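You operate a simulated robot arm through the tools that you are given. There is no shell and no other tool. Be economical: measure what you need, move in short steps, check, and stop when the job is done.

The job below is to be done with a simulated robot arm. You get a single attempt, and the scene is never put back.

Task
Swap the ink tub that the display calls low for a new one.
Fine: same colour; old tub into the returns box, ink lock shut again; press ink reset to clear the lamp. Leave the printer line's other controls alone. Set down upright: what you pick out.

The check looks at the end state, three seconds after you hand in, the way a careful person would. Anything else that was tipped, shoved, dropped, spilled or broken makes it a failure.

Robot
A 7-joint arm with a two-finger gripper, on a carriage that runs on a rail from [-543, 5] to [1837, -18] (x, y) and turns from -222 to 111 degrees about z. Base frame: it is fixed where the carriage stands at the start and does not move with it; the origin is on the floor, on the carriage's upright axis, x ahead of it, y to its left, z up. Lengths are in mm, angles in degrees, forces in N, time in s.
Its first joint turns from -149.0 to 149.0 degrees. Places, roughly: belt dial [800, -600, 800]; black reset button [500, -300, 100]; blue drain valve [1400, -400, 300]; blue roller lever [900, -800, 600]; cart brake pedal [100, -500, 100]; green lock knob [1000, -600, 800]; ink lock knob [800, -500, 1000]; ink reset button [1100, -500, 1000]; left brake pedal [1500, -500, 100]; left foot wheel [1600, -500, 100]; new blue ink tub, new red ink tub, new yellow ink  [1250, -750, 1000]; orange lock knob [1000, -500, 300]; orange weight lever [500, -500, 700]; paper colour dial [1300, -500, 800]; paper size dial [500, -500, 900]; printer [1200, -900, 1000]. Payload 2.45 kg.
Tool frame: the origin (TCP) lies between the finger pads and is the grasp point; the fingertips stand 26 mm ahead of it; z points along the fingers, y is the line along which they close. Largest opening 96 mm; the body of the gripper starts 69 mm behind the TCP.
Orientation is told as [roll, pitch, yaw] about the base's x, y, z axes, in that order, counted from this pose: with the fingers straight down and closing along the base's y, the tool's x points along the base's -x, its y along +y and its z along -z.

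Tools
- The arm moves only by the tool drive_tool. Its argument "commands" is a list of rows, each a list of 3 entries, a list of its own where there are three numbers: the turn, a rotation vector about the base's x, y, z in degrees, then the shift along the base's x, y, z in m, then the closure, from 0 (fully open) to 1 (shut). In form: [[[rx, ry, rz], [tx, ty, tz], fingers], ...]. A call has 1 to 20 rows; each row shifts and turns the commanded pose from where the row before left it. A row lasts 0.2 s, in which the tool goes at most 50 mm and 8.6 degrees; a call with a longer step from one row to the next is refused whole, and so is a gripper value outside its range. A pose out of reach is approached as far as the arm can. The call stops where the force on the tool passes 40 N (or 10 N more than at its start, if that is more) or the arm is blocked; 0.2 s more then pass. Each finger halts on what it meets, pressing with about 35 N; the grip force reading is that of the motor and also rises with nothing between the fingers. The clock runs only during rows and for 0.2 s after the last one: add rows that do not move to give the fingers time. The reply holds the time, the measured pose of the TCP, the force on the tool along the base axes, the opening and the grip force, in the units named above and with some noise, with the torque about the TCP (base axes, N m) and any sound that the robot's microphone picked up.
- Cameras (640 x 400 px; columns grow to the right, rows downward): "scene" is now at [8.8, 102, 1684]; the picture's right is [-0.77, -0.64, 0.00], its down [-0.38, 0.46, -0.80] and it looks along [0.51, -0.62, -0.59] (base axes); focal length 269 px, centre (320, 200). "wrist" rides on the gripper at [82, 3, -98] in the tool frame; the picture's right is [-0.04, 1.00, 0.00], its down [-0.73, -0.03, -0.68] and it looks along [-0.68, -0.03, 0.73] (tool axes); focal length 256 px, centre (320, 200). There is no depth. A picture from a camera that has moved, and an enlarged one, comes with that camera's place and axes in the base frame and with its lens.
- snapshot(camera): a new picture of that camera. The clock stands still meanwhile.
- raise_lower(by): slides the trunk up (or, below 0, down) by that many mm; the arm and the scene camera ride with it, the base frame stays. It gives what a move gives, with no picture.
- drive_base(legs): drives the robot by 1 to 6 legs, each [ahead, left, turn to the left] in mm, mm and degrees, along the robot's own axes; the way and the turn of a leg run together, so that a leg with both is an arc; at most 1500 mm and 180 degrees a leg. The arm and the cameras ride along, it lands a little off, and it stops where it bumps. It keeps to its track: a leg is cut to what the track allows. It gives what a move gives.
- pan_tilt(pan, tilt): turns the head with the scene camera to pan (to the left, within 155 degrees either way) and tilt (down, from -29 to 69), counted from straight ahead of the robot. It gives what a move gives.
- enlarge(camera, box): a new picture of the part [left, top, right, bottom] of that camera's present view, enlarged. The clock stands still meanwhile.
- finish_job(): hands the job in; it is judged then, once.

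Work in short steps. Places have to be worked out from the pictures, the camera data and where the tool is seen: move nearer, look again, correct. Check each grasp and each placing, and mend what went wrong. You have 120 turns and 98 pictures in all, those below and enlarged ones among them. Open the gripper and draw the arm clear of the work before you hand the job in, unless the task says otherwise; then end with one line.

The tools are called after "Call:" as a command line: name --argument value ..., lists and objects as JSON in quotes. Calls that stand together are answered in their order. drive_tool: Moves the arm, as the interface text tells. Its arguments: {"type":"object","properties":{"commands":{"type":"array","items":{"type":"array"}}},"required":["commands"]} The other tools are called the same way: raise_lower (by) slides the trunk up or down; drive_base (legs) drives the base; pan_tilt (pan, tilt) turns the head that bears the scene camera; snapshot (camera) takes a picture; enlarge (camera, box) takes an enlarged picture of a part of a camera's view; finish_job () hands the job in.

At the start:

```text
clock: 0.0
tool_pos: [393.1, -395.1, 999.2]
orientation: [0.0, -0.1, 0.0]
contact_force: [0.5, 1.0, -0.4]
ft_torque: [-0.02, -0.01, -0.03]
finger_gap: 96.0
finger_force: 0.0
trunk travel left (down, up): [-675.0, 35.0]
robot x, y, heading: [-2.9, 3.1, -0.1]
head pan, tilt: [-50.2, 36.4]
```

scene: 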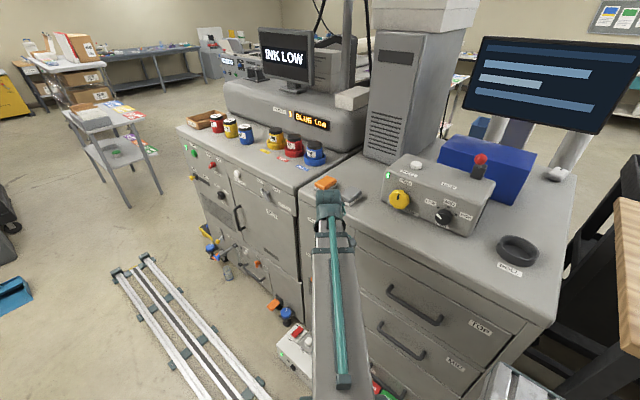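
wrist: 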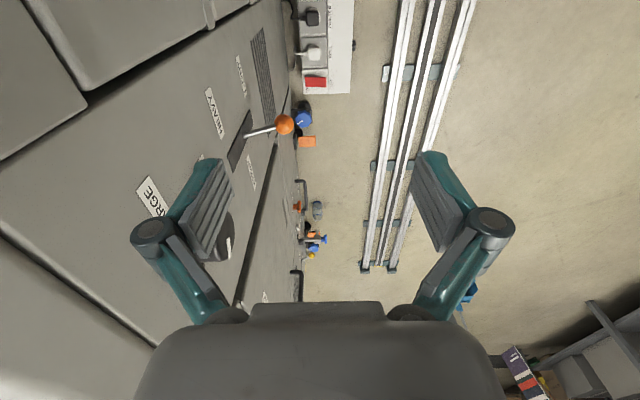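

The display seems to say blue ink low; I zoom in on the display and the tubs.

Call:
enlarge --camera "scene" --box '[180, 70, 370, 190]'

Call:
enlarge --camera "scene" --box '[170, 130, 330, 230]'

```text
3.33 times, centred on (275, 130) of scene
camera zoom: at [8.8, 102.0, 1684.0], right [-0.77, -0.64, 0.0], down [-0.38, 0.46, -0.8], along [0.51, -0.62, -0.59], focal length 895 px, centre (470, 433)
```

zoom: 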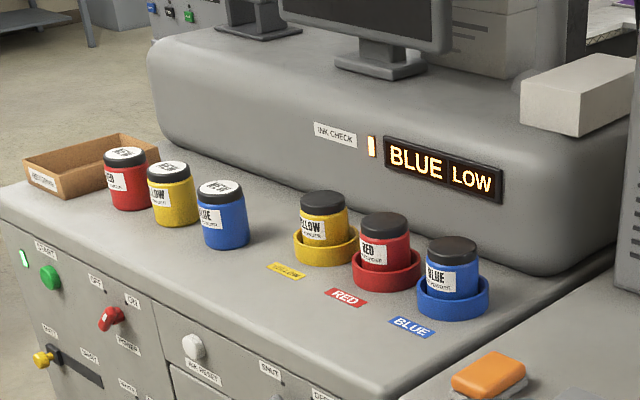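

```text
4.00 times, centred on (250, 180) of scene
camera zoom: at [8.8, 102.0, 1684.0], right [-0.77, -0.64, 0.0], down [-0.38, 0.46, -0.8], along [0.51, -0.62, -0.59], focal length 1074 px, centre (600, 280)
```

zoom: 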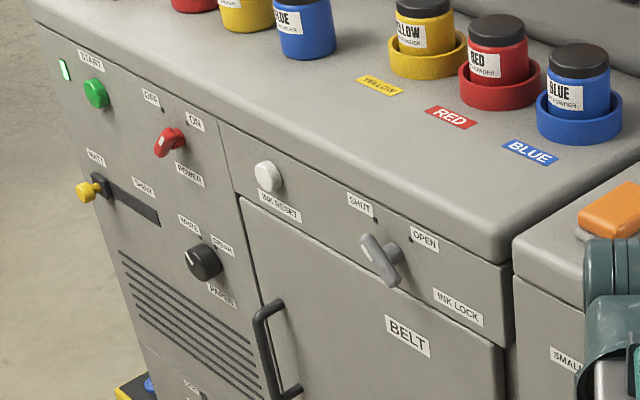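

Blue is low. I pull the tool away from the cabinet faces and then drive along the rail towards the ink section.

Call:
drive_tool --commands '[[[0, 0, 0], [0.02, 0.04, 0.03], 0], [[0, 0, 0], [0.02, 0.04, 0.03], 0], [[0, 0, 0], [0.02, 0.04, 0.03], 0], [[0, 0, 0], [0.02, 0.04, 0.03], 0], [[0, 0, 0], [0, 0.02, 0.03], 0]]'

```text
refused: row 1 steps farther than a row can; nothing moved
```

The steps were slightly too long; I use smaller ones.

Call:
drive_tool --commands '[[[0, 0, 0], [0.015, 0.035, 0.025], 0], [[0, 0, 0], [0.015, 0.035, 0.025], 0], [[0, 0, 0], [0.015, 0.035, 0.025], 0], [[0, 0, 0], [0.015, 0.035, 0.025], 0], [[0, 0, 0], [0.015, 0.03, 0.025], 0]]'

Call:
drive_base --legs '[[700, 0, 0]]'

Call:
pan_tilt --pan -70 --tilt 40

Call:
snapshot --camera "scene"

```text
clock: 1.2
tool_pos: [472.1, -226.1, 1127.2]
orientation: [0.0, 0.0, 0.1]
contact_force: [-0.5, 0.2, 0.2]
ft_torque: [0.02, -0.01, -0.04]
finger_gap: 96.0
finger_force: 0.0
trunk travel left (down, up): [-675.0, 35.0]
robot x, y, heading: [2.7, 1.2, -0.0]
head pan, tilt: [-50.2, 36.4]
```

```text
clock: 5.1
tool_pos: [1180.6, -237.0, 1127.6]
orientation: [0.1, 0.0, -0.4]
contact_force: [0.1, 1.0, 0.2]
ft_torque: [0.02, -0.01, 0.03]
finger_gap: 96.1
finger_force: 0.1
trunk travel left (down, up): [-675.0, 35.0]
robot x, y, heading: [708.9, -4.0, 0.1]
head pan, tilt: [-50.2, 36.4]
```

```text
clock: 5.9
tool_pos: [1178.9, -236.5, 1127.1]
orientation: [0.0, -0.1, -0.3]
contact_force: [-0.6, 0.0, 0.8]
ft_torque: [0.03, -0.01, 0.01]
finger_gap: 96.0
finger_force: 0.1
trunk travel left (down, up): [-675.0, 35.0]
robot x, y, heading: [706.7, -9.1, -0.2]
head pan, tilt: [-70.0, 40.0]
```

```text
93 pictures are left
camera scene: at [691.6, 82.2, 1678.6], right [-0.94, -0.34, 0.0], down [-0.22, 0.6, -0.77], along [0.26, -0.72, -0.64], focal length 269 px, centre (320, 200)
```

scene: 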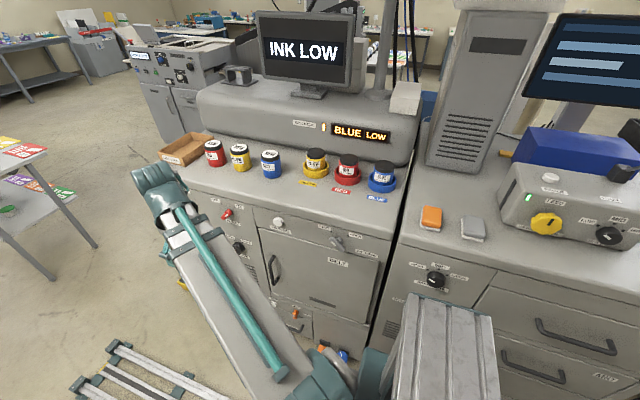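

Now a closer look for measuring positions.

Call:
enlarge --camera "scene" --box '[150, 110, 310, 210]'

Call:
enlarge --camera "scene" --box '[260, 140, 420, 240]'

```text
4.00 times, centred on (230, 160) of scene
camera zoom: at [691.6, 82.2, 1678.6], right [-0.94, -0.34, 0.0], down [-0.22, 0.6, -0.77], along [0.26, -0.72, -0.64], focal length 1074 px, centre (680, 360)
```

zoom: 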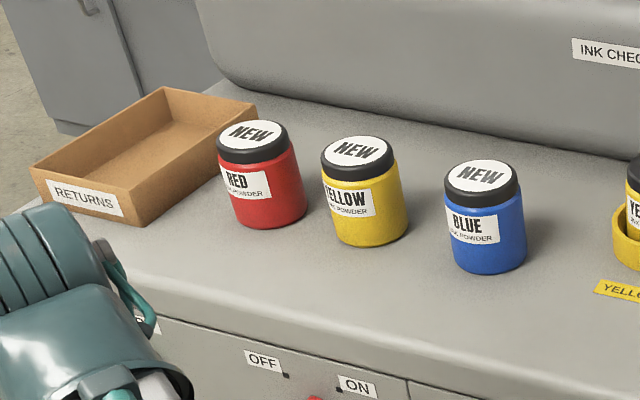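

```text
4.00 times, centred on (340, 190) of scene
camera zoom: at [691.6, 82.2, 1678.6], right [-0.94, -0.34, 0.0], down [-0.22, 0.6, -0.77], along [0.26, -0.72, -0.64], focal length 1074 px, centre (240, 240)
```

zoom: 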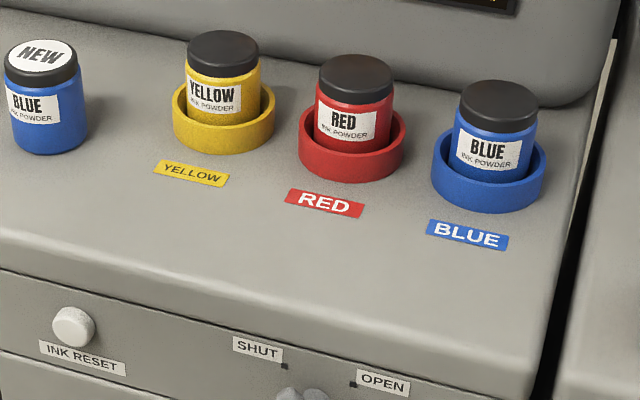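

Blue old tub ≈ (749,-759), new blue ≈ (1171,-692), lids z≈1162, table top ≈1072, knob ≈ (846,-515,983), reset ≈ (1079,-534,982). I look closely at the knob.

Call:
enlarge --camera "scene" --box '[260, 205, 388, 285]'

```text
5.00 times, centred on (324, 245) of scene
camera zoom: at [691.6, 82.2, 1678.6], right [-0.94, -0.34, 0.0], down [-0.22, 0.6, -0.77], along [0.26, -0.72, -0.64], focal length 1343 px, centre (300, -25)
```

zoom: 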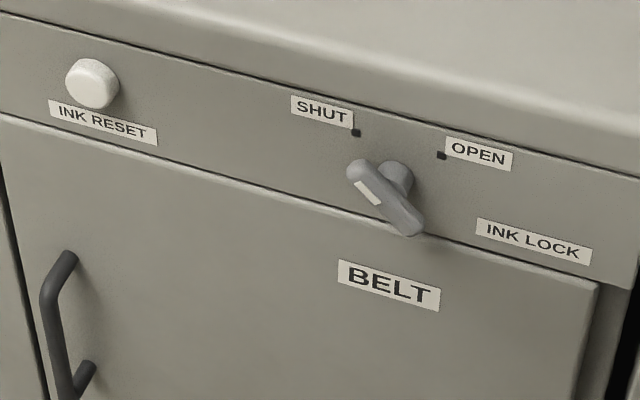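

The bar's mark points at SHUT (upper left); it must be turned clockwise to OPEN. I'll stand at x≈1250 turned towards the cabinets, so knob, tubs and box are all in reach; first raise the tool.

Call:
drive_tool --commands '[[[0, 0, 0], [0, 0, 0.045], 0], [[0, 0, 0], [0, 0, 0.045], 0]]'

Call:
drive_base --legs '[[540, 0, 0], [0, 0, -110]]'

Call:
pan_tilt --pan 10 --tilt 45

Call:
snapshot --camera "scene"

```text
clock: 6.5
tool_pos: [1188.9, -244.6, 1189.5]
orientation: [-0.2, -0.6, -0.4]
contact_force: [-0.3, -0.2, 0.5]
ft_torque: [0.02, 0.01, 0.0]
finger_gap: 95.9
finger_force: 0.1
out of reach, approached as far as the arm can: row 2
trunk travel left (down, up): [-675.0, 35.0]
robot x, y, heading: [708.3, -9.2, -0.5]
head pan, tilt: [-70.0, 40.0]
```

```text
clock: 14.3
tool_pos: [863.7, -375.9, 1189.1]
orientation: [-0.2, -0.6, -111.2]
contact_force: [1.7, 0.2, 0.0]
ft_torque: [0.0, -0.02, 0.02]
finger_gap: 95.9
finger_force: 0.0
trunk travel left (down, up): [-675.0, 35.0]
robot x, y, heading: [1257.3, -13.1, -111.2]
head pan, tilt: [-70.0, 40.0]
```

```text
clock: 15.8
tool_pos: [864.2, -375.5, 1190.1]
orientation: [-0.3, -0.6, -111.2]
contact_force: [-0.5, 0.7, 0.7]
ft_torque: [-0.01, 0.01, 0.01]
finger_gap: 95.8
finger_force: 0.0
trunk travel left (down, up): [-675.0, 35.0]
robot x, y, heading: [1255.3, -14.7, -111.3]
head pan, tilt: [10.0, 45.0]
```

```text
89 pictures are left
camera scene: at [1413.8, -112.9, 1671.4], right [-0.98, 0.2, 0.0], down [0.14, 0.69, -0.71], along [-0.14, -0.69, -0.71], focal length 269 px, centre (320, 200)
```

scene: 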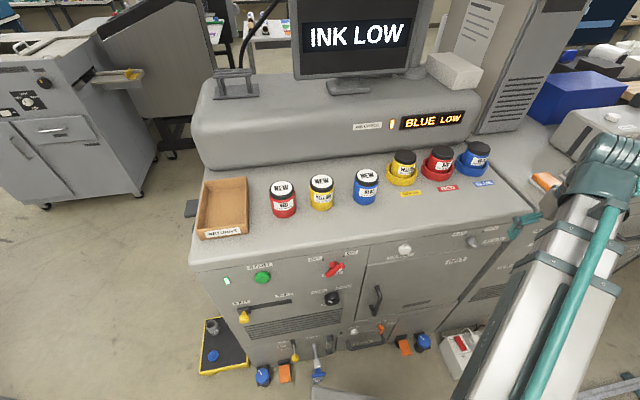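

The knob is a bar on a pivot. At a standoff in front of it I tilt the tool to point along -y, descending to z≈983.

Call:
drive_tool --commands '[[[-8.2, 0, 0], [-0.002, 0.002, -0.019], 0], [[-8.2, 0, 0], [-0.002, 0.002, -0.019], 0], [[-8.2, 0, 0], [-0.002, 0.002, -0.019], 0], [[-8.2, 0, 0], [-0.002, 0.002, -0.019], 0], [[-8.2, 0, 0], [-0.002, 0.002, -0.019], 0], [[-8.2, 0, 0], [-0.002, 0.002, -0.019], 0], [[-8.2, 0, 0], [-0.002, 0.002, -0.019], 0], [[-8.2, 0, 0], [-0.002, 0.002, -0.019], 0], [[-8.2, 0, 0], [-0.002, 0.002, -0.019], 0], [[-8.2, 0, 0], [-0.002, 0.002, -0.019], 0], [[-8.2, 0, 0], [0, 0, -0.019], 0]]'

Call:
snapshot --camera "wrist"

```text
clock: 18.2
tool_pos: [786.9, -380.9, 992.0]
orientation: [92.2, -68.9, 177.3]
contact_force: [-1.0, -0.4, -0.1]
ft_torque: [-0.02, 0.02, -0.02]
finger_gap: 96.1
finger_force: 0.1
out of reach, approached as far as the arm can: row 4, 5, 6, 7
trunk travel left (down, up): [-675.0, 35.0]
robot x, y, heading: [1255.9, -12.6, -111.4]
head pan, tilt: [10.0, 45.0]
```

```text
88 pictures are left
camera wrist: at [820.6, -283.9, 916.0], right [0.92, 0.0, 0.4], down [-0.29, 0.69, 0.66], along [-0.28, -0.72, 0.63], focal length 256 px, centre (320, 200)
```

wrist: 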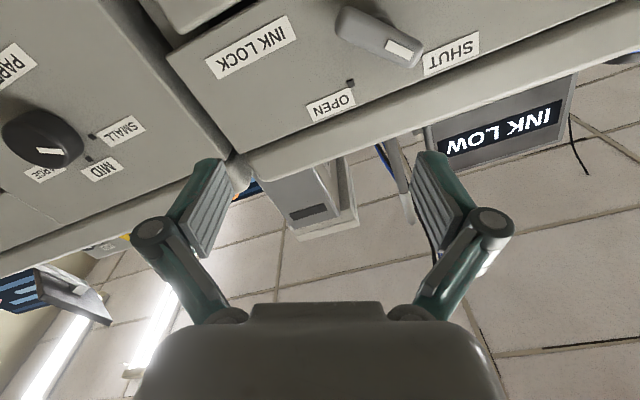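

The bar centre is near (844, -505, 976), lying at ~47° (up toward +x). I roll the tool so its fingers straddle the bar and centre it.

Call:
drive_tool --commands '[[[0, 8.2, 0], [0.007, 0, -0.002], 0], [[0, 8.2, 0], [0.007, 0, -0.002], 0], [[0, 8.2, 0], [0.007, 0, -0.002], 0], [[0, 8.2, 0], [0.007, 0, -0.002], 0], [[0, 8.2, 0], [0.007, 0, -0.002], 0], [[0, 8.2, 0], [0.007, 0, -0.002], 0], [[0, 8.2, 0], [0.007, 0, -0.002], 0], [[0, 8.2, 0], [0.008, 0, -0.002], 0], [[0, 0, 0], [0, 0, 0], 0]]'

Call:
snapshot --camera "wrist"

```text
clock: 20.2
tool_pos: [832.4, -383.7, 971.7]
orientation: [-91.1, -45.5, 1.2]
contact_force: [-0.4, -0.5, 0.0]
ft_torque: [0.0, 0.02, 0.0]
finger_gap: 95.8
finger_force: 0.0
out of reach, approached as far as the arm can: row 7, 8
trunk travel left (down, up): [-675.0, 35.0]
robot x, y, heading: [1255.5, -9.2, -111.3]
head pan, tilt: [10.0, 45.0]
```

```text
87 pictures are left
camera wrist: at [776.5, -287.7, 910.4], right [0.74, 0.0, -0.67], down [0.49, 0.69, 0.53], along [0.46, -0.72, 0.51], focal length 256 px, centre (320, 200)
```

wrist: 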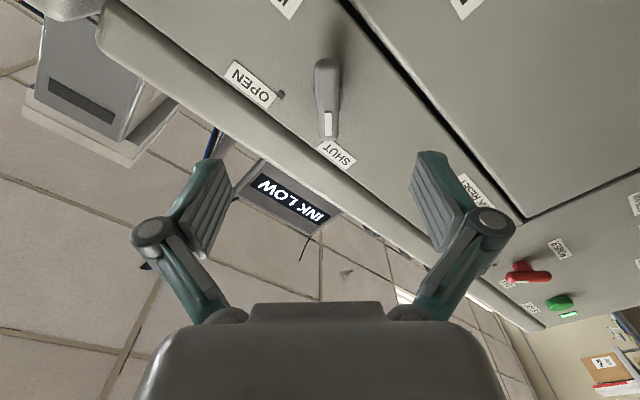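

I centre on the bar (x≈843, z≈976) and advance to y≈-470, then check.

Call:
drive_tool --commands '[[[0, 0, 0], [0.005, -0.03, 0.002], 0], [[0, 0, 0], [0.005, -0.03, 0.002], 0], [[0, 0, 0], [0, -0.025, 0], 0], [[0, 0, 0], [0, 0, 0], 0]]'

Call:
snapshot --camera "wrist"

```text
clock: 21.2
tool_pos: [843.8, -471.8, 976.4]
orientation: [-91.0, -45.6, 1.2]
contact_force: [-0.1, 0.7, 1.2]
ft_torque: [-0.01, 0.0, 0.01]
finger_gap: 96.1
finger_force: 0.2
trunk travel left (down, up): [-675.0, 35.0]
robot x, y, heading: [1254.2, -13.8, -111.0]
head pan, tilt: [10.0, 45.0]
```

```text
86 pictures are left
camera wrist: at [788.8, -374.5, 914.4], right [0.74, 0.0, -0.67], down [0.49, 0.69, 0.54], along [0.46, -0.72, 0.51], focal length 256 px, centre (320, 200)
```

wrist: 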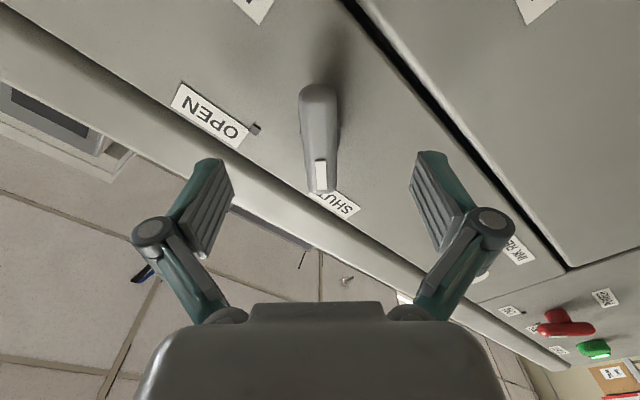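

Aligned well. I advance another ~25 mm and close on the bar.

Call:
drive_tool --commands '[[[0, 0, 0], [0, -0.014, 0], 0], [[0, 0, 0], [0, -0.013, 0], 0], [[0, 0, 0], [0, 0, 0], 0.5], [[0, 0, 0], [0, 0, 0], 0.8], [[0, 0, 0], [0, 0, 0], 1], [[0, 0, 0], [0, 0, 0], 1], [[0, 0, 0], [0, 0, 0], 1]]'

Call:
snapshot --camera "wrist"

```text
clock: 22.8
tool_pos: [843.1, -498.7, 975.5]
orientation: [-90.9, -45.6, 1.0]
contact_force: [2.6, 1.0, -3.6]
ft_torque: [0.07, 0.02, 0.12]
finger_gap: 25.5
finger_force: 45.1
trunk travel left (down, up): [-675.0, 35.0]
robot x, y, heading: [1258.1, -12.9, -111.4]
head pan, tilt: [10.0, 45.0]
```

```text
85 pictures are left
camera wrist: at [787.2, -401.5, 913.1], right [0.74, 0.0, -0.67], down [0.49, 0.69, 0.54], along [0.46, -0.72, 0.51], focal length 256 px, centre (320, 200)
```

wrist: 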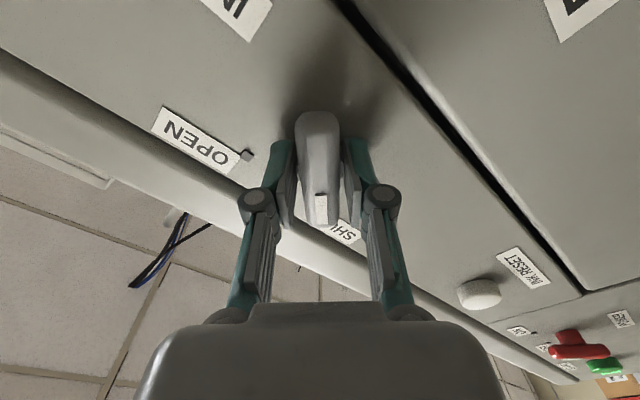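

The bar is gripped (gap 25.5). I turn it clockwise about the pivot, first half.

Call:
drive_tool --commands '[[[0, -8, 0], [0, 0, 0], 1], [[0, -8, 0], [0, 0, 0], 1], [[0, -8, 0], [0, 0, 0], 1], [[0, -8, 0], [0, 0, 0], 1], [[0, -8, 0], [0, 0, 0], 1]]'

```text
clock: 24.0
tool_pos: [841.5, -497.8, 976.2]
orientation: [-100.3, -85.7, 10.1]
contact_force: [3.8, -10.1, -5.7]
ft_torque: [-0.94, 0.01, 0.21]
finger_gap: 25.6
finger_force: 45.7
trunk travel left (down, up): [-675.0, 35.0]
robot x, y, heading: [1259.1, -16.5, -111.2]
head pan, tilt: [10.0, 45.0]
```

Turning with low forces; I continue the rest.

Call:
drive_tool --commands '[[[0, -8, 0], [0, 0, 0], 1], [[0, -8, 0], [0, 0, 0], 1], [[0, -8, 0], [0, 0, 0], 1], [[0, -8, 0], [0, 0, 0], 1], [[0, -8, 0], [0, 0, 0], 1], [[0, -8, 0], [0, 0, 0], 1], [[0, 0, 0], [0, 0, 0], 1]]'

Call:
snapshot --camera "wrist"

```text
clock: 25.6
tool_pos: [842.6, -498.0, 975.0]
orientation: [90.3, -46.4, 179.0]
contact_force: [4.0, -19.9, -4.4]
ft_torque: [-0.15, -0.05, -0.24]
finger_gap: 25.5
finger_force: 44.6
trunk travel left (down, up): [-675.0, 35.0]
robot x, y, heading: [1254.7, -17.4, -111.2]
head pan, tilt: [10.0, 45.0]
```

```text
84 pictures are left
camera wrist: at [902.3, -401.1, 918.1], right [0.69, -0.01, 0.72], down [-0.52, 0.69, 0.51], along [-0.5, -0.73, 0.47], focal length 256 px, centre (320, 200)
```

wrist: 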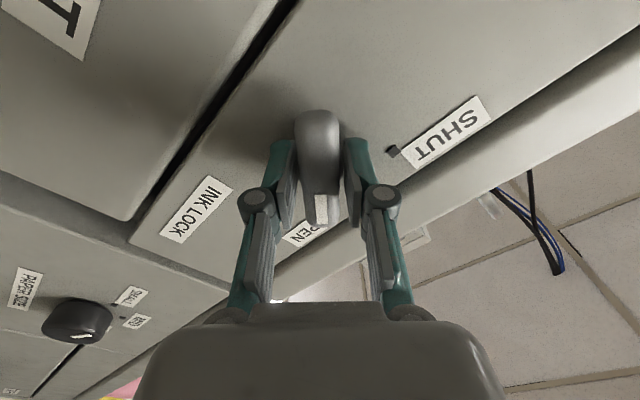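

The mark now points to OPEN. I release and back off, and look again.

Call:
drive_tool --commands '[[[0, 0, 0], [0, 0, 0], 0.5], [[0, 0, 0], [0, 0, 0], 0], [[0, 0, 0], [0, 0, 0], 0], [[0, 0, 0], [0, 0, 0], 0], [[0, 0, 0], [0, 0.03, 0], 0], [[0, 0, 0], [0, 0.03, 0], 0], [[0, 0, 0], [0, 0.03, 0], 0], [[0, 0, 0], [0, 0.03, 0], 0]]'

Call:
snapshot --camera "wrist"

```text
clock: 27.4
tool_pos: [826.8, -381.0, 969.8]
orientation: [90.7, -46.3, 178.9]
contact_force: [-0.9, 0.3, 0.5]
ft_torque: [0.0, -0.03, -0.01]
finger_gap: 96.1
finger_force: 0.1
out of reach, approached as far as the arm can: row 7, 8
trunk travel left (down, up): [-675.0, 35.0]
robot x, y, heading: [1254.5, -11.0, -111.2]
head pan, tilt: [10.0, 45.0]
```

```text
83 pictures are left
camera wrist: at [887.6, -284.0, 912.0], right [0.7, 0.0, 0.72], down [-0.52, 0.69, 0.51], along [-0.5, -0.73, 0.48], focal length 256 px, centre (320, 200)
```

wrist: 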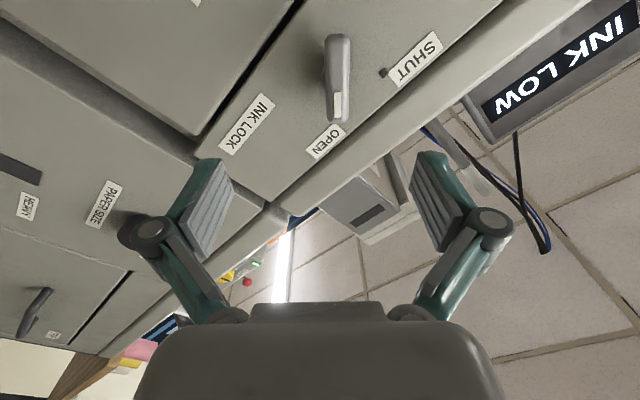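

Lock is open. I tilt the tool back to pointing down while rising.

Call:
drive_tool --commands '[[[8.2, 0, 0], [0, -0.003, 0.019], 0], [[8.2, 0, 0], [0, -0.003, 0.019], 0], [[8.2, 0, 0], [0, -0.003, 0.019], 0], [[8.2, 0, 0], [0, -0.003, 0.019], 0], [[8.2, 0, 0], [0, -0.003, 0.019], 0], [[8.2, 0, 0], [0, -0.003, 0.019], 0], [[8.2, 0, 0], [0, -0.003, 0.019], 0], [[8.2, 0, 0], [0, -0.003, 0.019], 0], [[8.2, 0, 0], [0, -0.003, 0.019], 0], [[8.2, 0, 0], [0, -0.003, 0.019], 0], [[8, 0, 0], [0, 0, 0.019], 0], [[0, 0, 0], [0, 0, 0], 0]]'

Call:
raise_lower --by 35

```text
clock: 30.0
tool_pos: [793.1, -419.2, 1166.0]
orientation: [-0.4, -0.7, -133.7]
contact_force: [0.2, 0.2, 0.2]
ft_torque: [-0.01, 0.02, 0.01]
finger_gap: 96.2
finger_force: 0.1
out of reach, approached as far as the arm can: row 1, 2, 3
trunk travel left (down, up): [-675.0, 35.0]
robot x, y, heading: [1257.3, -10.9, -110.9]
head pan, tilt: [10.0, 45.0]
```

```text
clock: 30.8
tool_pos: [792.4, -420.2, 1201.4]
orientation: [-0.3, -0.7, -133.7]
contact_force: [0.0, -0.3, -0.6]
ft_torque: [0.0, 0.01, 0.02]
finger_gap: 96.1
finger_force: 0.1
trunk travel left (down, up): [-710.0, 0.0]
robot x, y, heading: [1254.8, -13.5, -111.1]
head pan, tilt: [10.0, 45.0]
```

Tips clear the lids slightly; I rise a bit more and move toward the old blue tub, stopping short to look.

Call:
drive_tool --commands '[[[0, 0, 0], [0, -0.03, 0.02], 0], [[0, 0, 0], [0, -0.03, 0.02], 0], [[0, 0, 0], [-0.008, -0.04, 0], 0], [[0, 0, 0], [-0.008, -0.04, 0], 0], [[0, 0, 0], [-0.008, -0.04, 0], 0], [[0, 0, 0], [-0.01, -0.04, 0], 0], [[0, 0, 0], [0, 0, 0], 0]]'

Call:
snapshot --camera "wrist"

Call:
enlarge --camera "scene" --box '[380, 120, 540, 220]'

```text
clock: 32.4
tool_pos: [759.3, -641.8, 1239.4]
orientation: [-0.3, -0.8, -133.6]
contact_force: [0.7, -0.3, 0.3]
ft_torque: [0.01, 0.0, -0.02]
finger_gap: 96.0
finger_force: 0.0
trunk travel left (down, up): [-710.0, 0.0]
robot x, y, heading: [1258.4, -11.7, -111.1]
head pan, tilt: [10.0, 45.0]
```

```text
82 pictures are left
camera wrist: at [819.6, -584.8, 1336.4], right [0.7, -0.72, 0.0], down [-0.52, -0.51, 0.69], along [-0.5, -0.48, -0.72], focal length 256 px, centre (320, 200)
```

wrist: 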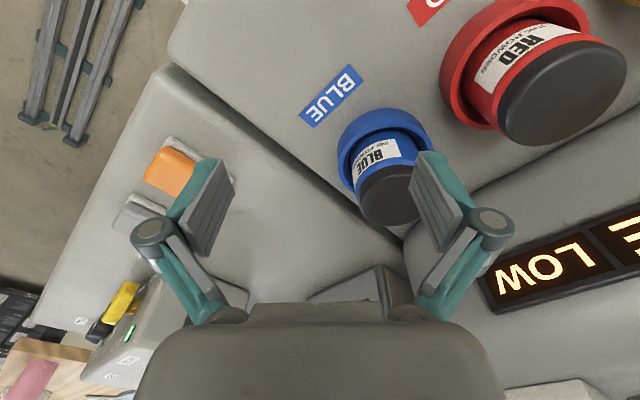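

```text
4.00 times, centred on (460, 170) of scene
camera zoom: at [1414.0, -112.7, 1706.4], right [-0.98, 0.19, 0.0], down [0.14, 0.69, -0.71], along [-0.14, -0.69, -0.71], focal length 1074 px, centre (-240, 320)
```

zoom: 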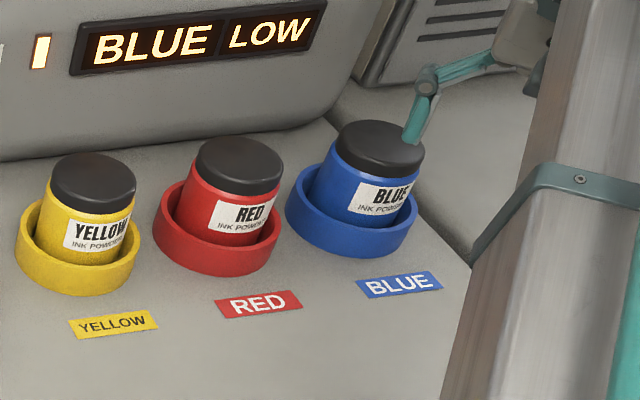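

The old tub centre estimate is (749,-748). I move above it and check alignment.

Call:
drive_tool --commands '[[[0, 0, 0], [-0.005, -0.035, 0], 0], [[0, 0, 0], [-0.005, -0.035, 0], 0], [[0, 0, 0], [0, -0.036, -0.01], 0], [[0, 0, 0], [0, 0, 0], 0]]'

Call:
snapshot --camera "wrist"

Call:
snapshot --camera "scene"

```text
clock: 33.4
tool_pos: [748.8, -746.7, 1228.8]
orientation: [-0.3, -0.7, -133.7]
contact_force: [0.3, 0.3, 0.7]
ft_torque: [0.01, 0.01, -0.01]
finger_gap: 95.9
finger_force: 0.1
trunk travel left (down, up): [-710.0, 0.0]
robot x, y, heading: [1258.2, -12.1, -111.2]
head pan, tilt: [10.0, 45.0]
```

```text
80 pictures are left
camera wrist: at [809.7, -689.5, 1326.7], right [0.7, -0.72, 0.0], down [-0.52, -0.51, 0.69], along [-0.5, -0.48, -0.72], focal length 256 px, centre (320, 200)
```

wrist: 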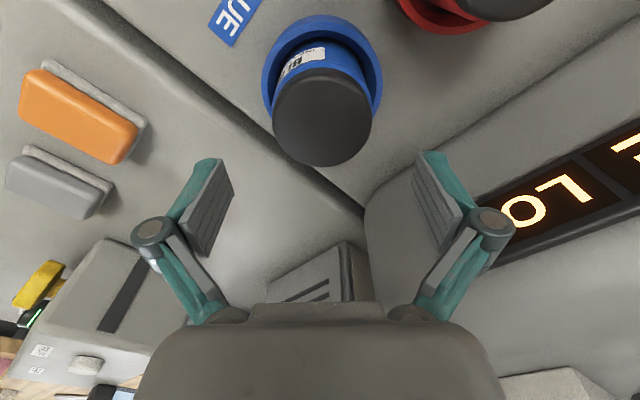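

```text
79 pictures are left
camera scene: at [1414.0, -112.6, 1706.4], right [-0.98, 0.19, 0.0], down [0.14, 0.69, -0.71], along [-0.14, -0.69, -0.71], focal length 269 px, centre (320, 200)
```

scene: 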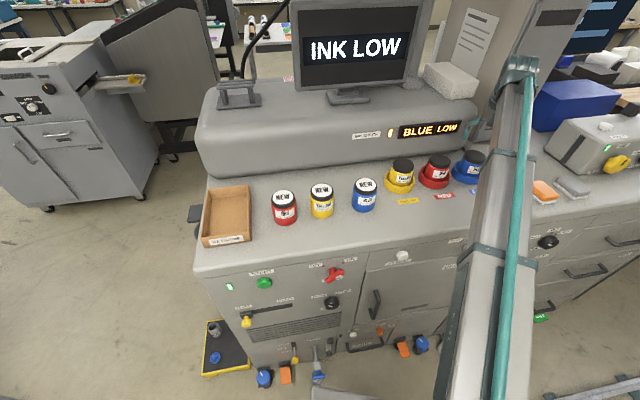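

Lid at (750.5,-748.4), aligned. I descend to TCP z≈1146 (tips above the ring's rim).

Call:
drive_tool --commands '[[[0, 0, 0], [0.001, -0.001, -0.03], 0], [[0, 0, 0], [0, 0, -0.03], 0], [[0, 0, 0], [0, 0, -0.022], 0], [[0, 0, 0], [0, 0, 0], 0]]'

Call:
snapshot --camera "wrist"

```text
clock: 34.4
tool_pos: [750.3, -748.1, 1147.6]
orientation: [-0.3, -0.7, -133.6]
contact_force: [-0.5, 0.8, -0.2]
ft_torque: [0.0, -0.01, 0.03]
finger_gap: 95.9
finger_force: 0.0
trunk travel left (down, up): [-710.0, 0.0]
robot x, y, heading: [1259.0, -14.2, -111.2]
head pan, tilt: [10.0, 45.0]
```

```text
78 pictures are left
camera wrist: at [810.2, -690.9, 1245.8], right [0.7, -0.72, 0.0], down [-0.52, -0.51, 0.69], along [-0.5, -0.48, -0.72], focal length 256 px, centre (320, 200)
```

wrist: 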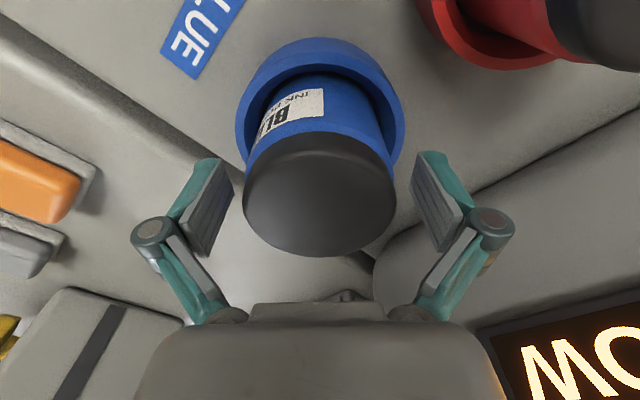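

Well centred. I close on the tub.

Call:
drive_tool --commands '[[[0, 0, 0], [0, 0, 0], 0.3], [[0, 0, 0], [0, 0, 0], 0.5], [[0, 0, 0], [0, 0, 0], 0.5], [[0, 0, 0], [0, 0, 0], 0.5]]'

```text
clock: 35.4
tool_pos: [750.1, -747.7, 1148.8]
orientation: [-0.3, -0.8, -133.6]
contact_force: [-1.4, -0.5, 2.1]
ft_torque: [-0.01, 0.03, -0.01]
finger_gap: 69.9
finger_force: 35.2
trunk travel left (down, up): [-710.0, 0.0]
robot x, y, heading: [1257.8, -12.2, -111.3]
head pan, tilt: [10.0, 45.0]
```

Gripped at 70 mm. I lift gently straight up.

Call:
drive_tool --commands '[[[0, 0, 0], [0, 0, 0.005], 0.5], [[0, 0, 0], [0, 0, 0.015], 0.5], [[0, 0, 0], [0, 0, 0.02], 0.5], [[0, 0, 0], [0, 0, 0.025], 0.5], [[0, 0, 0], [0, 0, 0.025], 0.5], [[0, 0, 0], [0, 0, 0], 0.5]]'

Call:
snapshot --camera "wrist"

```text
clock: 36.8
tool_pos: [748.8, -745.4, 1239.2]
orientation: [-0.2, -0.8, -133.6]
contact_force: [0.0, -0.8, -2.3]
ft_torque: [0.04, -0.01, 0.01]
finger_gap: 70.0
finger_force: 34.6
trunk travel left (down, up): [-710.0, 0.0]
robot x, y, heading: [1257.7, -7.5, -111.0]
head pan, tilt: [10.0, 45.0]
```

```text
77 pictures are left
camera wrist: at [809.2, -688.2, 1336.0], right [0.7, -0.72, 0.0], down [-0.52, -0.51, 0.69], along [-0.5, -0.48, -0.72], focal length 256 px, centre (320, 200)
```

wrist: 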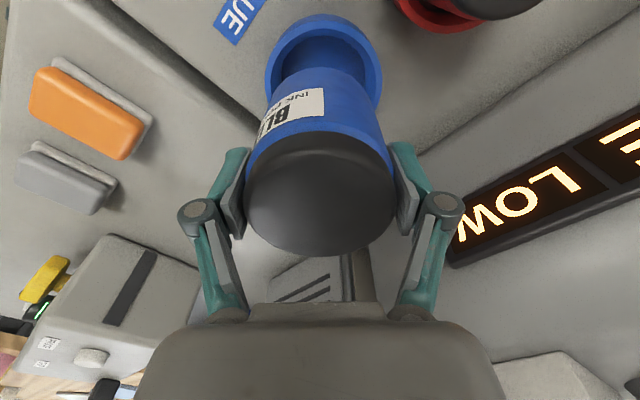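

The tub is out of the ring, held upright. I pull it back to y≈-585, in front of the other tubs, and then travel in +x.

Call:
drive_tool --commands '[[[0, 0, 0], [0, 0.035, 0.01], 0.5], [[0, 0, 0], [0, 0.04, 0.01], 0.5], [[0, 0, 0], [0, 0.04, 0.01], 0.5], [[0, 0, 0], [0, 0.04, 0], 0.5], [[0, 0, 0], [0.03, 0.005, 0], 0.5], [[0, 0, 0], [0.04, 0, 0], 0.5], [[0, 0, 0], [0.04, 0, 0], 0.5], [[0, 0, 0], [0.04, 0, 0], 0.5]]'

```text
clock: 38.6
tool_pos: [902.0, -586.5, 1270.8]
orientation: [-0.3, -0.9, -133.7]
contact_force: [-1.0, -0.1, -0.8]
ft_torque: [-0.03, 0.03, 0.0]
finger_gap: 70.0
finger_force: 34.8
trunk travel left (down, up): [-710.0, 0.0]
robot x, y, heading: [1255.5, -13.0, -111.4]
head pan, tilt: [10.0, 45.0]
```

Height is now ample (tub bottom ≈1195). I continue along +x.

Call:
drive_tool --commands '[[[0, 0, 0], [0.04, 0, 0], 0.5], [[0, 0, 0], [0.04, 0, 0], 0.5], [[0, 0, 0], [0.04, 0, 0], 0.5], [[0, 0, 0], [0.04, 0, 0], 0.5], [[0, 0, 0], [0.04, 0, 0], 0.5], [[0, 0, 0], [0.04, 0, 0], 0.5], [[0, 0, 0], [0.04, 0, 0], 0.5], [[0, 0, 0], [0.04, 0, 0], 0.5], [[0, 0, 0], [0.04, 0, 0], 0.5], [[0, 0, 0], [0.04, 0, 0], 0.5], [[0, 0, 0], [0.04, 0, 0], 0.5], [[0, 0, 0], [0.04, 0, 0], 0.5], [[0, 0, 0], [0.04, 0, 0], 0.5], [[0, 0, 0], [0.04, 0, 0], 0.5], [[0, 0, 0], [0.04, 0, 0], 0.5], [[0, 0, 0], [0.04, 0, 0], 0.5]]'

Call:
snapshot --camera "wrist"

Call:
snapshot --camera "scene"

```text
clock: 42.0
tool_pos: [1539.8, -600.0, 1247.0]
orientation: [-0.3, -0.8, -133.7]
contact_force: [0.3, -0.5, -1.8]
ft_torque: [0.0, -0.01, -0.01]
finger_gap: 69.9
finger_force: 34.7
out of reach, approached as far as the arm can: row 4, 5, 6, 9
trunk travel left (down, up): [-710.0, 0.0]
robot x, y, heading: [1255.0, -11.6, -111.4]
head pan, tilt: [10.0, 45.0]
```

```text
76 pictures are left
camera wrist: at [1599.8, -542.3, 1343.8], right [0.7, -0.72, 0.0], down [-0.52, -0.51, 0.69], along [-0.5, -0.48, -0.72], focal length 256 px, centre (320, 200)
```

wrist: 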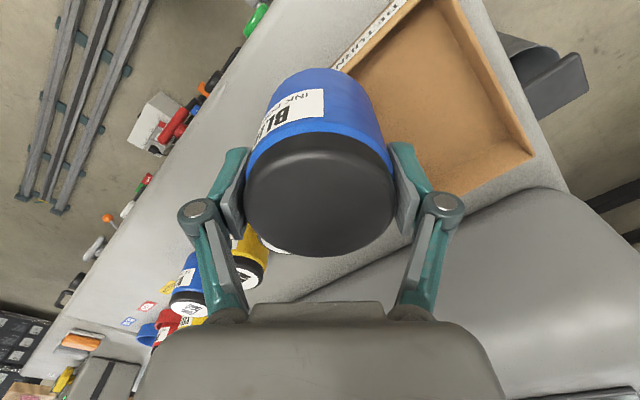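

```text
75 pictures are left
camera scene: at [1414.7, -113.1, 1706.3], right [-0.98, 0.19, 0.0], down [0.14, 0.69, -0.71], along [-0.14, -0.69, -0.71], focal length 269 px, centre (320, 200)
```

scene: 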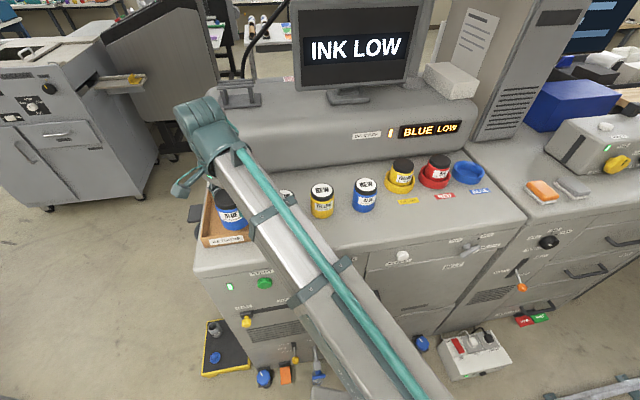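

Ring empty and all else undisturbed. The box spans x≈1512–1640, y≈-585…-803; I move over its middle (1576,-695) and lower partway.

Call:
drive_tool --commands '[[[0, 0, 0], [0.012, -0.03, 0], 0.5], [[0, 0, 0], [0.012, -0.03, 0], 0.5], [[0, 0, 0], [0.012, -0.033, 0], 0.5], [[0, 0, 0], [0, 0, -0.025], 0.5], [[0, 0, 0], [0, 0, -0.025], 0.5], [[0, 0, 0], [0, 0, 0], 0.5]]'

Call:
snapshot --camera "wrist"

Call:
enlarge --camera "scene" --box '[160, 120, 320, 260]'

```text
clock: 43.4
tool_pos: [1574.0, -690.8, 1198.0]
orientation: [-0.3, -0.8, -133.6]
contact_force: [-0.6, 0.5, -1.5]
ft_torque: [0.0, 0.0, 0.01]
finger_gap: 70.0
finger_force: 34.9
trunk travel left (down, up): [-710.0, 0.0]
robot x, y, heading: [1257.6, -14.5, -111.1]
head pan, tilt: [10.0, 45.0]
```

```text
74 pictures are left
camera wrist: at [1634.4, -634.2, 1294.3], right [0.7, -0.72, 0.0], down [-0.52, -0.51, 0.69], along [-0.5, -0.48, -0.72], focal length 256 px, centre (320, 200)
```

wrist: 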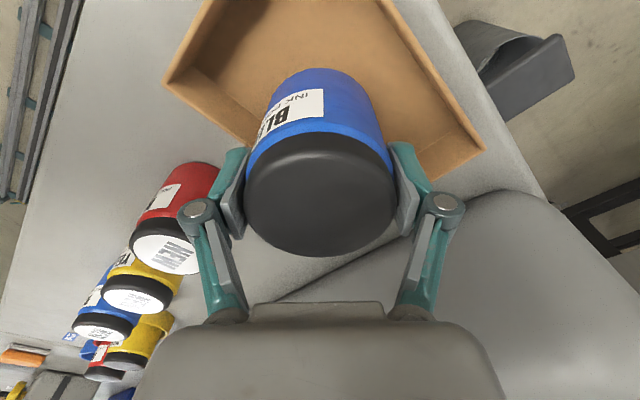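

```text
2.86 times, centred on (240, 190) of scene
camera zoom: at [1413.8, -113.0, 1706.4], right [-0.98, 0.19, 0.0], down [0.14, 0.69, -0.71], along [-0.14, -0.69, -0.71], focal length 768 px, centre (549, 229)
```

zoom: 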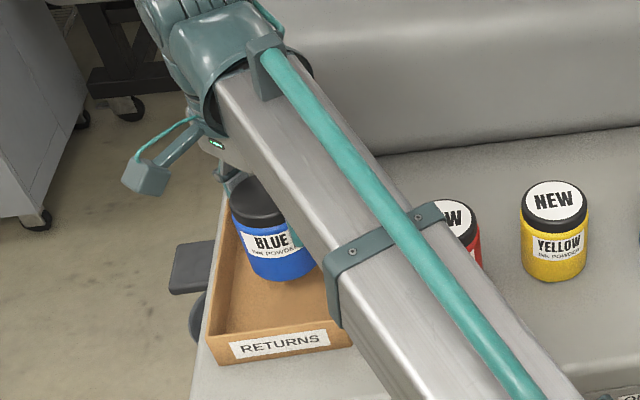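

The tub is centred over the box. I lower to near the bottom and then feel for contact.

Call:
drive_tool --commands '[[[0, 0, 0], [0.003, -0.006, -0.02], 0.5], [[0, 0, 0], [0, 0, -0.014], 0.5], [[0, 0, 0], [0, 0, -0.004], 0.5], [[0, 0, 0], [0, 0, 0], 0.5]]'

Call:
drive_tool --commands '[[[0, 0, 0], [0, 0, -0.003], 0.5], [[0, 0, 0], [0, 0, 0], 0.5]]'

```text
clock: 44.4
tool_pos: [1575.3, -697.4, 1160.4]
orientation: [-0.3, -0.8, -133.6]
contact_force: [-0.3, 1.3, -1.1]
ft_torque: [0.01, 0.01, -0.01]
finger_gap: 70.0
finger_force: 34.8
trunk travel left (down, up): [-710.0, 0.0]
robot x, y, heading: [1257.1, -10.9, -111.3]
head pan, tilt: [10.0, 45.0]
```

```text
clock: 45.0
tool_pos: [1576.1, -696.3, 1157.9]
orientation: [-0.3, -0.7, -133.6]
contact_force: [-0.1, 0.9, -1.3]
ft_torque: [0.0, -0.01, 0.0]
finger_gap: 69.9
finger_force: 35.0
trunk travel left (down, up): [-710.0, 0.0]
robot x, y, heading: [1258.1, -12.2, -111.2]
head pan, tilt: [10.0, 45.0]
```

No contact yet at 1158; I continue down in small steps.

Call:
drive_tool --commands '[[[0, 0, 0], [0, 0, -0.002], 0.5], [[0, 0, 0], [0, 0, -0.002], 0.5], [[0, 0, 0], [0, 0, 0], 0.5]]'

Call:
drive_tool --commands '[[[0, 0, 0], [0, 0, -0.002], 0.5], [[0, 0, 0], [0, 0, 0], 0.5]]'

Call:
drive_tool --commands '[[[0, 0, 0], [0, 0, -0.002], 0.5], [[0, 0, 0], [0, 0, 0], 0.5]]'

```text
clock: 45.8
tool_pos: [1576.9, -694.9, 1153.6]
orientation: [-0.4, -0.8, -133.6]
contact_force: [-1.1, 0.1, -1.4]
ft_torque: [0.01, -0.04, 0.03]
finger_gap: 70.1
finger_force: 34.9
trunk travel left (down, up): [-710.0, 0.0]
robot x, y, heading: [1257.5, -10.9, -111.4]
head pan, tilt: [10.0, 45.0]
```

```text
clock: 46.4
tool_pos: [1575.1, -695.7, 1153.1]
orientation: [-0.2, -0.8, -133.6]
contact_force: [-0.8, 0.2, 9.6]
ft_torque: [0.07, 0.05, 0.01]
finger_gap: 69.8
finger_force: 35.3
trunk travel left (down, up): [-710.0, 0.0]
robot x, y, heading: [1258.8, -11.7, -111.1]
head pan, tilt: [10.0, 45.0]
```

```text
clock: 47.0
tool_pos: [1575.8, -695.8, 1151.4]
orientation: [-0.1, -0.9, -133.5]
contact_force: [2.0, -3.3, 27.4]
ft_torque: [-0.1, -0.09, -0.08]
finger_gap: 69.9
finger_force: 35.0
trunk travel left (down, up): [-710.0, 0.0]
robot x, y, heading: [1256.1, -16.7, -111.4]
head pan, tilt: [10.0, 45.0]
```

Contact with the box floor (27 N). I ease up a touch, open, and rise.

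Call:
drive_tool --commands '[[[0, 0, 0], [0, 0, 0.002], 0.5], [[0, 0, 0], [0, 0, 0], 0.3], [[0, 0, 0], [0, 0, 0], 0], [[0, 0, 0], [0, 0, 0], 0], [[0, 0, 0], [0, 0, 0.03], 0], [[0, 0, 0], [0, 0, 0.04], 0], [[0, 0, 0], [0, 0, 0.02], 0]]'

Call:
snapshot --camera "wrist"

```text
clock: 48.6
tool_pos: [1575.9, -693.7, 1243.5]
orientation: [-0.2, -0.8, -133.6]
contact_force: [-0.2, -0.3, -0.4]
ft_torque: [0.0, -0.02, 0.01]
finger_gap: 96.2
finger_force: 0.1
trunk travel left (down, up): [-710.0, 0.0]
robot x, y, heading: [1256.6, -12.0, -111.2]
head pan, tilt: [10.0, 45.0]
```

```text
72 pictures are left
camera wrist: at [1635.8, -637.5, 1340.7], right [0.7, -0.72, 0.0], down [-0.52, -0.51, 0.69], along [-0.5, -0.48, -0.72], focal length 256 px, centre (320, 200)
```

wrist: 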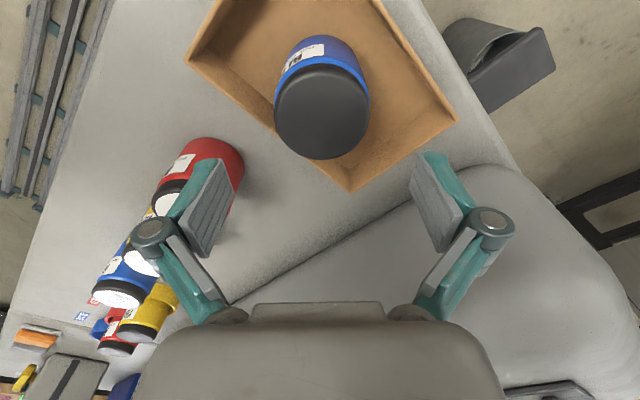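

The old tub stands upright in the box. I move back to the new blue tub at a safe height.

Call:
drive_tool --commands '[[[0, 0, 0], [-0.03, 0.03, 0.01], 0], [[0, 0, 0], [-0.04, 0.02, 0], 0], [[0, 0, 0], [-0.045, 0, 0], 0], [[0, 0, 0], [-0.045, 0, 0], 0], [[0, 0, 0], [-0.045, 0, 0], 0], [[0, 0, 0], [-0.045, 0, 0], 0], [[0, 0, 0], [-0.045, 0, 0], 0], [[0, 0, 0], [-0.045, 0, 0], 0], [[0, 0, 0], [-0.045, 0, 0], 0], [[0, 0, 0], [-0.025, -0.01, 0], 0], [[0, 0, 0], [0, 0, 0], 0]]'

Call:
snapshot --camera "wrist"

```text
clock: 51.0
tool_pos: [1168.6, -657.6, 1252.8]
orientation: [-0.3, -0.8, -133.6]
contact_force: [-0.1, 0.6, -0.3]
ft_torque: [0.01, 0.0, 0.0]
finger_gap: 96.0
finger_force: 0.0
trunk travel left (down, up): [-710.0, 0.0]
robot x, y, heading: [1257.7, -10.7, -111.2]
head pan, tilt: [10.0, 45.0]
```

```text
71 pictures are left
camera wrist: at [1228.4, -600.7, 1350.3], right [0.7, -0.72, 0.0], down [-0.52, -0.51, 0.69], along [-0.5, -0.48, -0.72], focal length 256 px, centre (320, 200)
```

wrist: 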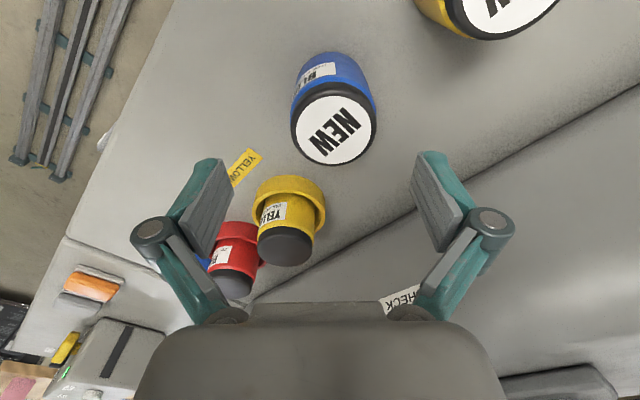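

New blue lid at about (1164,-678). I centre and lower partially.

Call:
drive_tool --commands '[[[0, 0, 0], [-0.004, -0.02, 0], 0], [[0, 0, 0], [0, 0, -0.025], 0], [[0, 0, 0], [0, 0, -0.025], 0], [[0, 0, 0], [0, 0, 0], 0]]'

Call:
snapshot --camera "wrist"

```text
clock: 52.0
tool_pos: [1162.7, -675.7, 1202.3]
orientation: [-0.4, -0.9, -133.6]
contact_force: [0.3, 0.1, 0.0]
ft_torque: [0.02, 0.0, -0.01]
finger_gap: 95.8
finger_force: 0.1
trunk travel left (down, up): [-710.0, 0.0]
robot x, y, heading: [1255.5, -12.5, -111.3]
head pan, tilt: [10.0, 45.0]
```

```text
70 pictures are left
camera wrist: at [1223.2, -618.9, 1299.8], right [0.7, -0.72, 0.0], down [-0.52, -0.51, 0.69], along [-0.5, -0.48, -0.72], focal length 256 px, centre (320, 200)
```

wrist: 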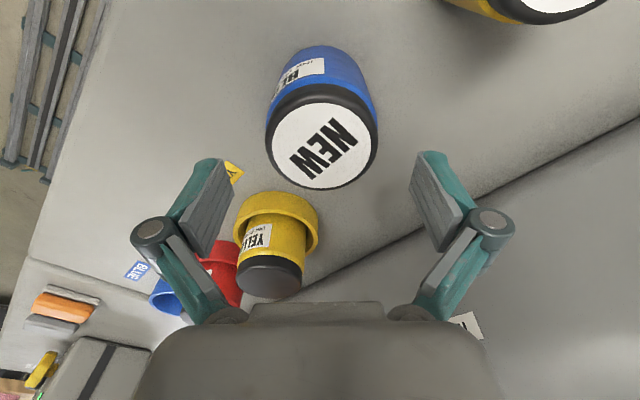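

Centred. Descend to TCP z≈1148 and close.

Call:
drive_tool --commands '[[[0, 0, 0], [0.001, -0.001, -0.027], 0], [[0, 0, 0], [0, 0, -0.027], 0], [[0, 0, 0], [0, 0, 0], 0], [[0, 0, 0], [0, 0, 0], 0.3], [[0, 0, 0], [0, 0, 0], 0.5], [[0, 0, 0], [0, 0, 0], 0.5], [[0, 0, 0], [0, 0, 0], 0.5]]'

Call:
snapshot --camera "wrist"

```text
clock: 53.6
tool_pos: [1162.2, -677.4, 1148.7]
orientation: [-0.2, -0.8, -133.6]
contact_force: [-1.6, 0.4, 1.4]
ft_torque: [0.02, 0.22, 0.01]
finger_gap: 70.7
finger_force: 34.6
trunk travel left (down, up): [-710.0, 0.0]
robot x, y, heading: [1255.5, -9.9, -111.2]
head pan, tilt: [10.0, 45.0]
```

```text
69 pictures are left
camera wrist: at [1223.3, -620.4, 1244.9], right [0.7, -0.72, 0.0], down [-0.52, -0.51, 0.69], along [-0.5, -0.48, -0.72], focal length 256 px, centre (320, 200)
```

wrist: 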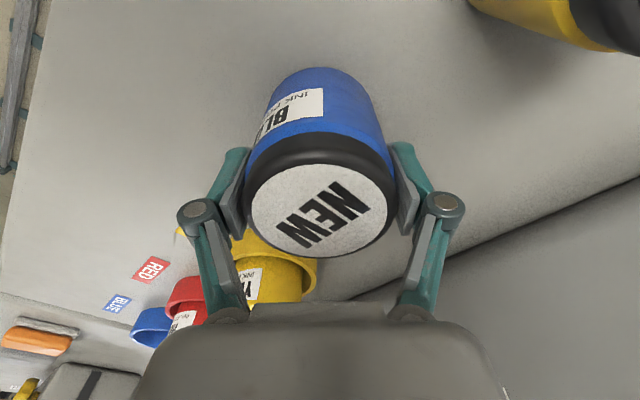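

Gripped (70.7). Lift, then carry it in front of the other tubs toward the blue ring.

Call:
drive_tool --commands '[[[0, 0, 0], [0, 0, 0.008], 0.5], [[0, 0, 0], [0, 0, 0.025], 0.5], [[0, 0, 0], [0, 0, 0.03], 0.5], [[0, 0, 0], [0, 0.02, 0.034], 0.5], [[0, 0, 0], [-0.02, 0.03, 0], 0.5], [[0, 0, 0], [-0.03, 0.025, 0], 0.5], [[0, 0, 0], [-0.04, 0, 0], 0.5], [[0, 0, 0], [-0.04, 0, 0], 0.5], [[0, 0, 0], [-0.04, 0, 0], 0.5], [[0, 0, 0], [-0.04, 0, 0], 0.5], [[0, 0, 0], [-0.04, 0, 0], 0.5], [[0, 0, 0], [-0.04, 0, 0], 0.5], [[0, 0, 0], [-0.04, 0, 0], 0.5], [[0, 0, 0], [-0.04, 0, 0], 0.5], [[0, 0, 0], [-0.04, 0, 0], 0.5], [[0, 0, 0], [0, 0, 0], 0.5]]'

Call:
snapshot --camera "wrist"

```text
clock: 57.0
tool_pos: [755.2, -605.0, 1247.5]
orientation: [-0.2, -0.8, -133.6]
contact_force: [0.1, -0.1, -4.0]
ft_torque: [0.01, 0.03, 0.0]
finger_gap: 70.3
finger_force: 34.6
trunk travel left (down, up): [-710.0, 0.0]
robot x, y, heading: [1257.7, -13.5, -111.2]
head pan, tilt: [10.0, 45.0]
```

```text
68 pictures are left
camera wrist: at [815.4, -547.8, 1343.8], right [0.7, -0.72, 0.0], down [-0.52, -0.51, 0.69], along [-0.5, -0.48, -0.72], focal length 256 px, centre (320, 200)
```

wrist: 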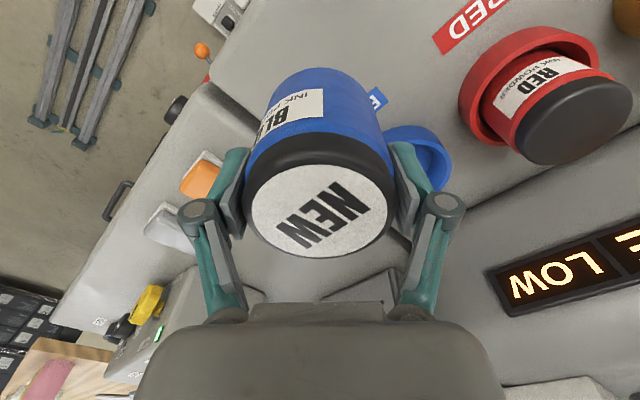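

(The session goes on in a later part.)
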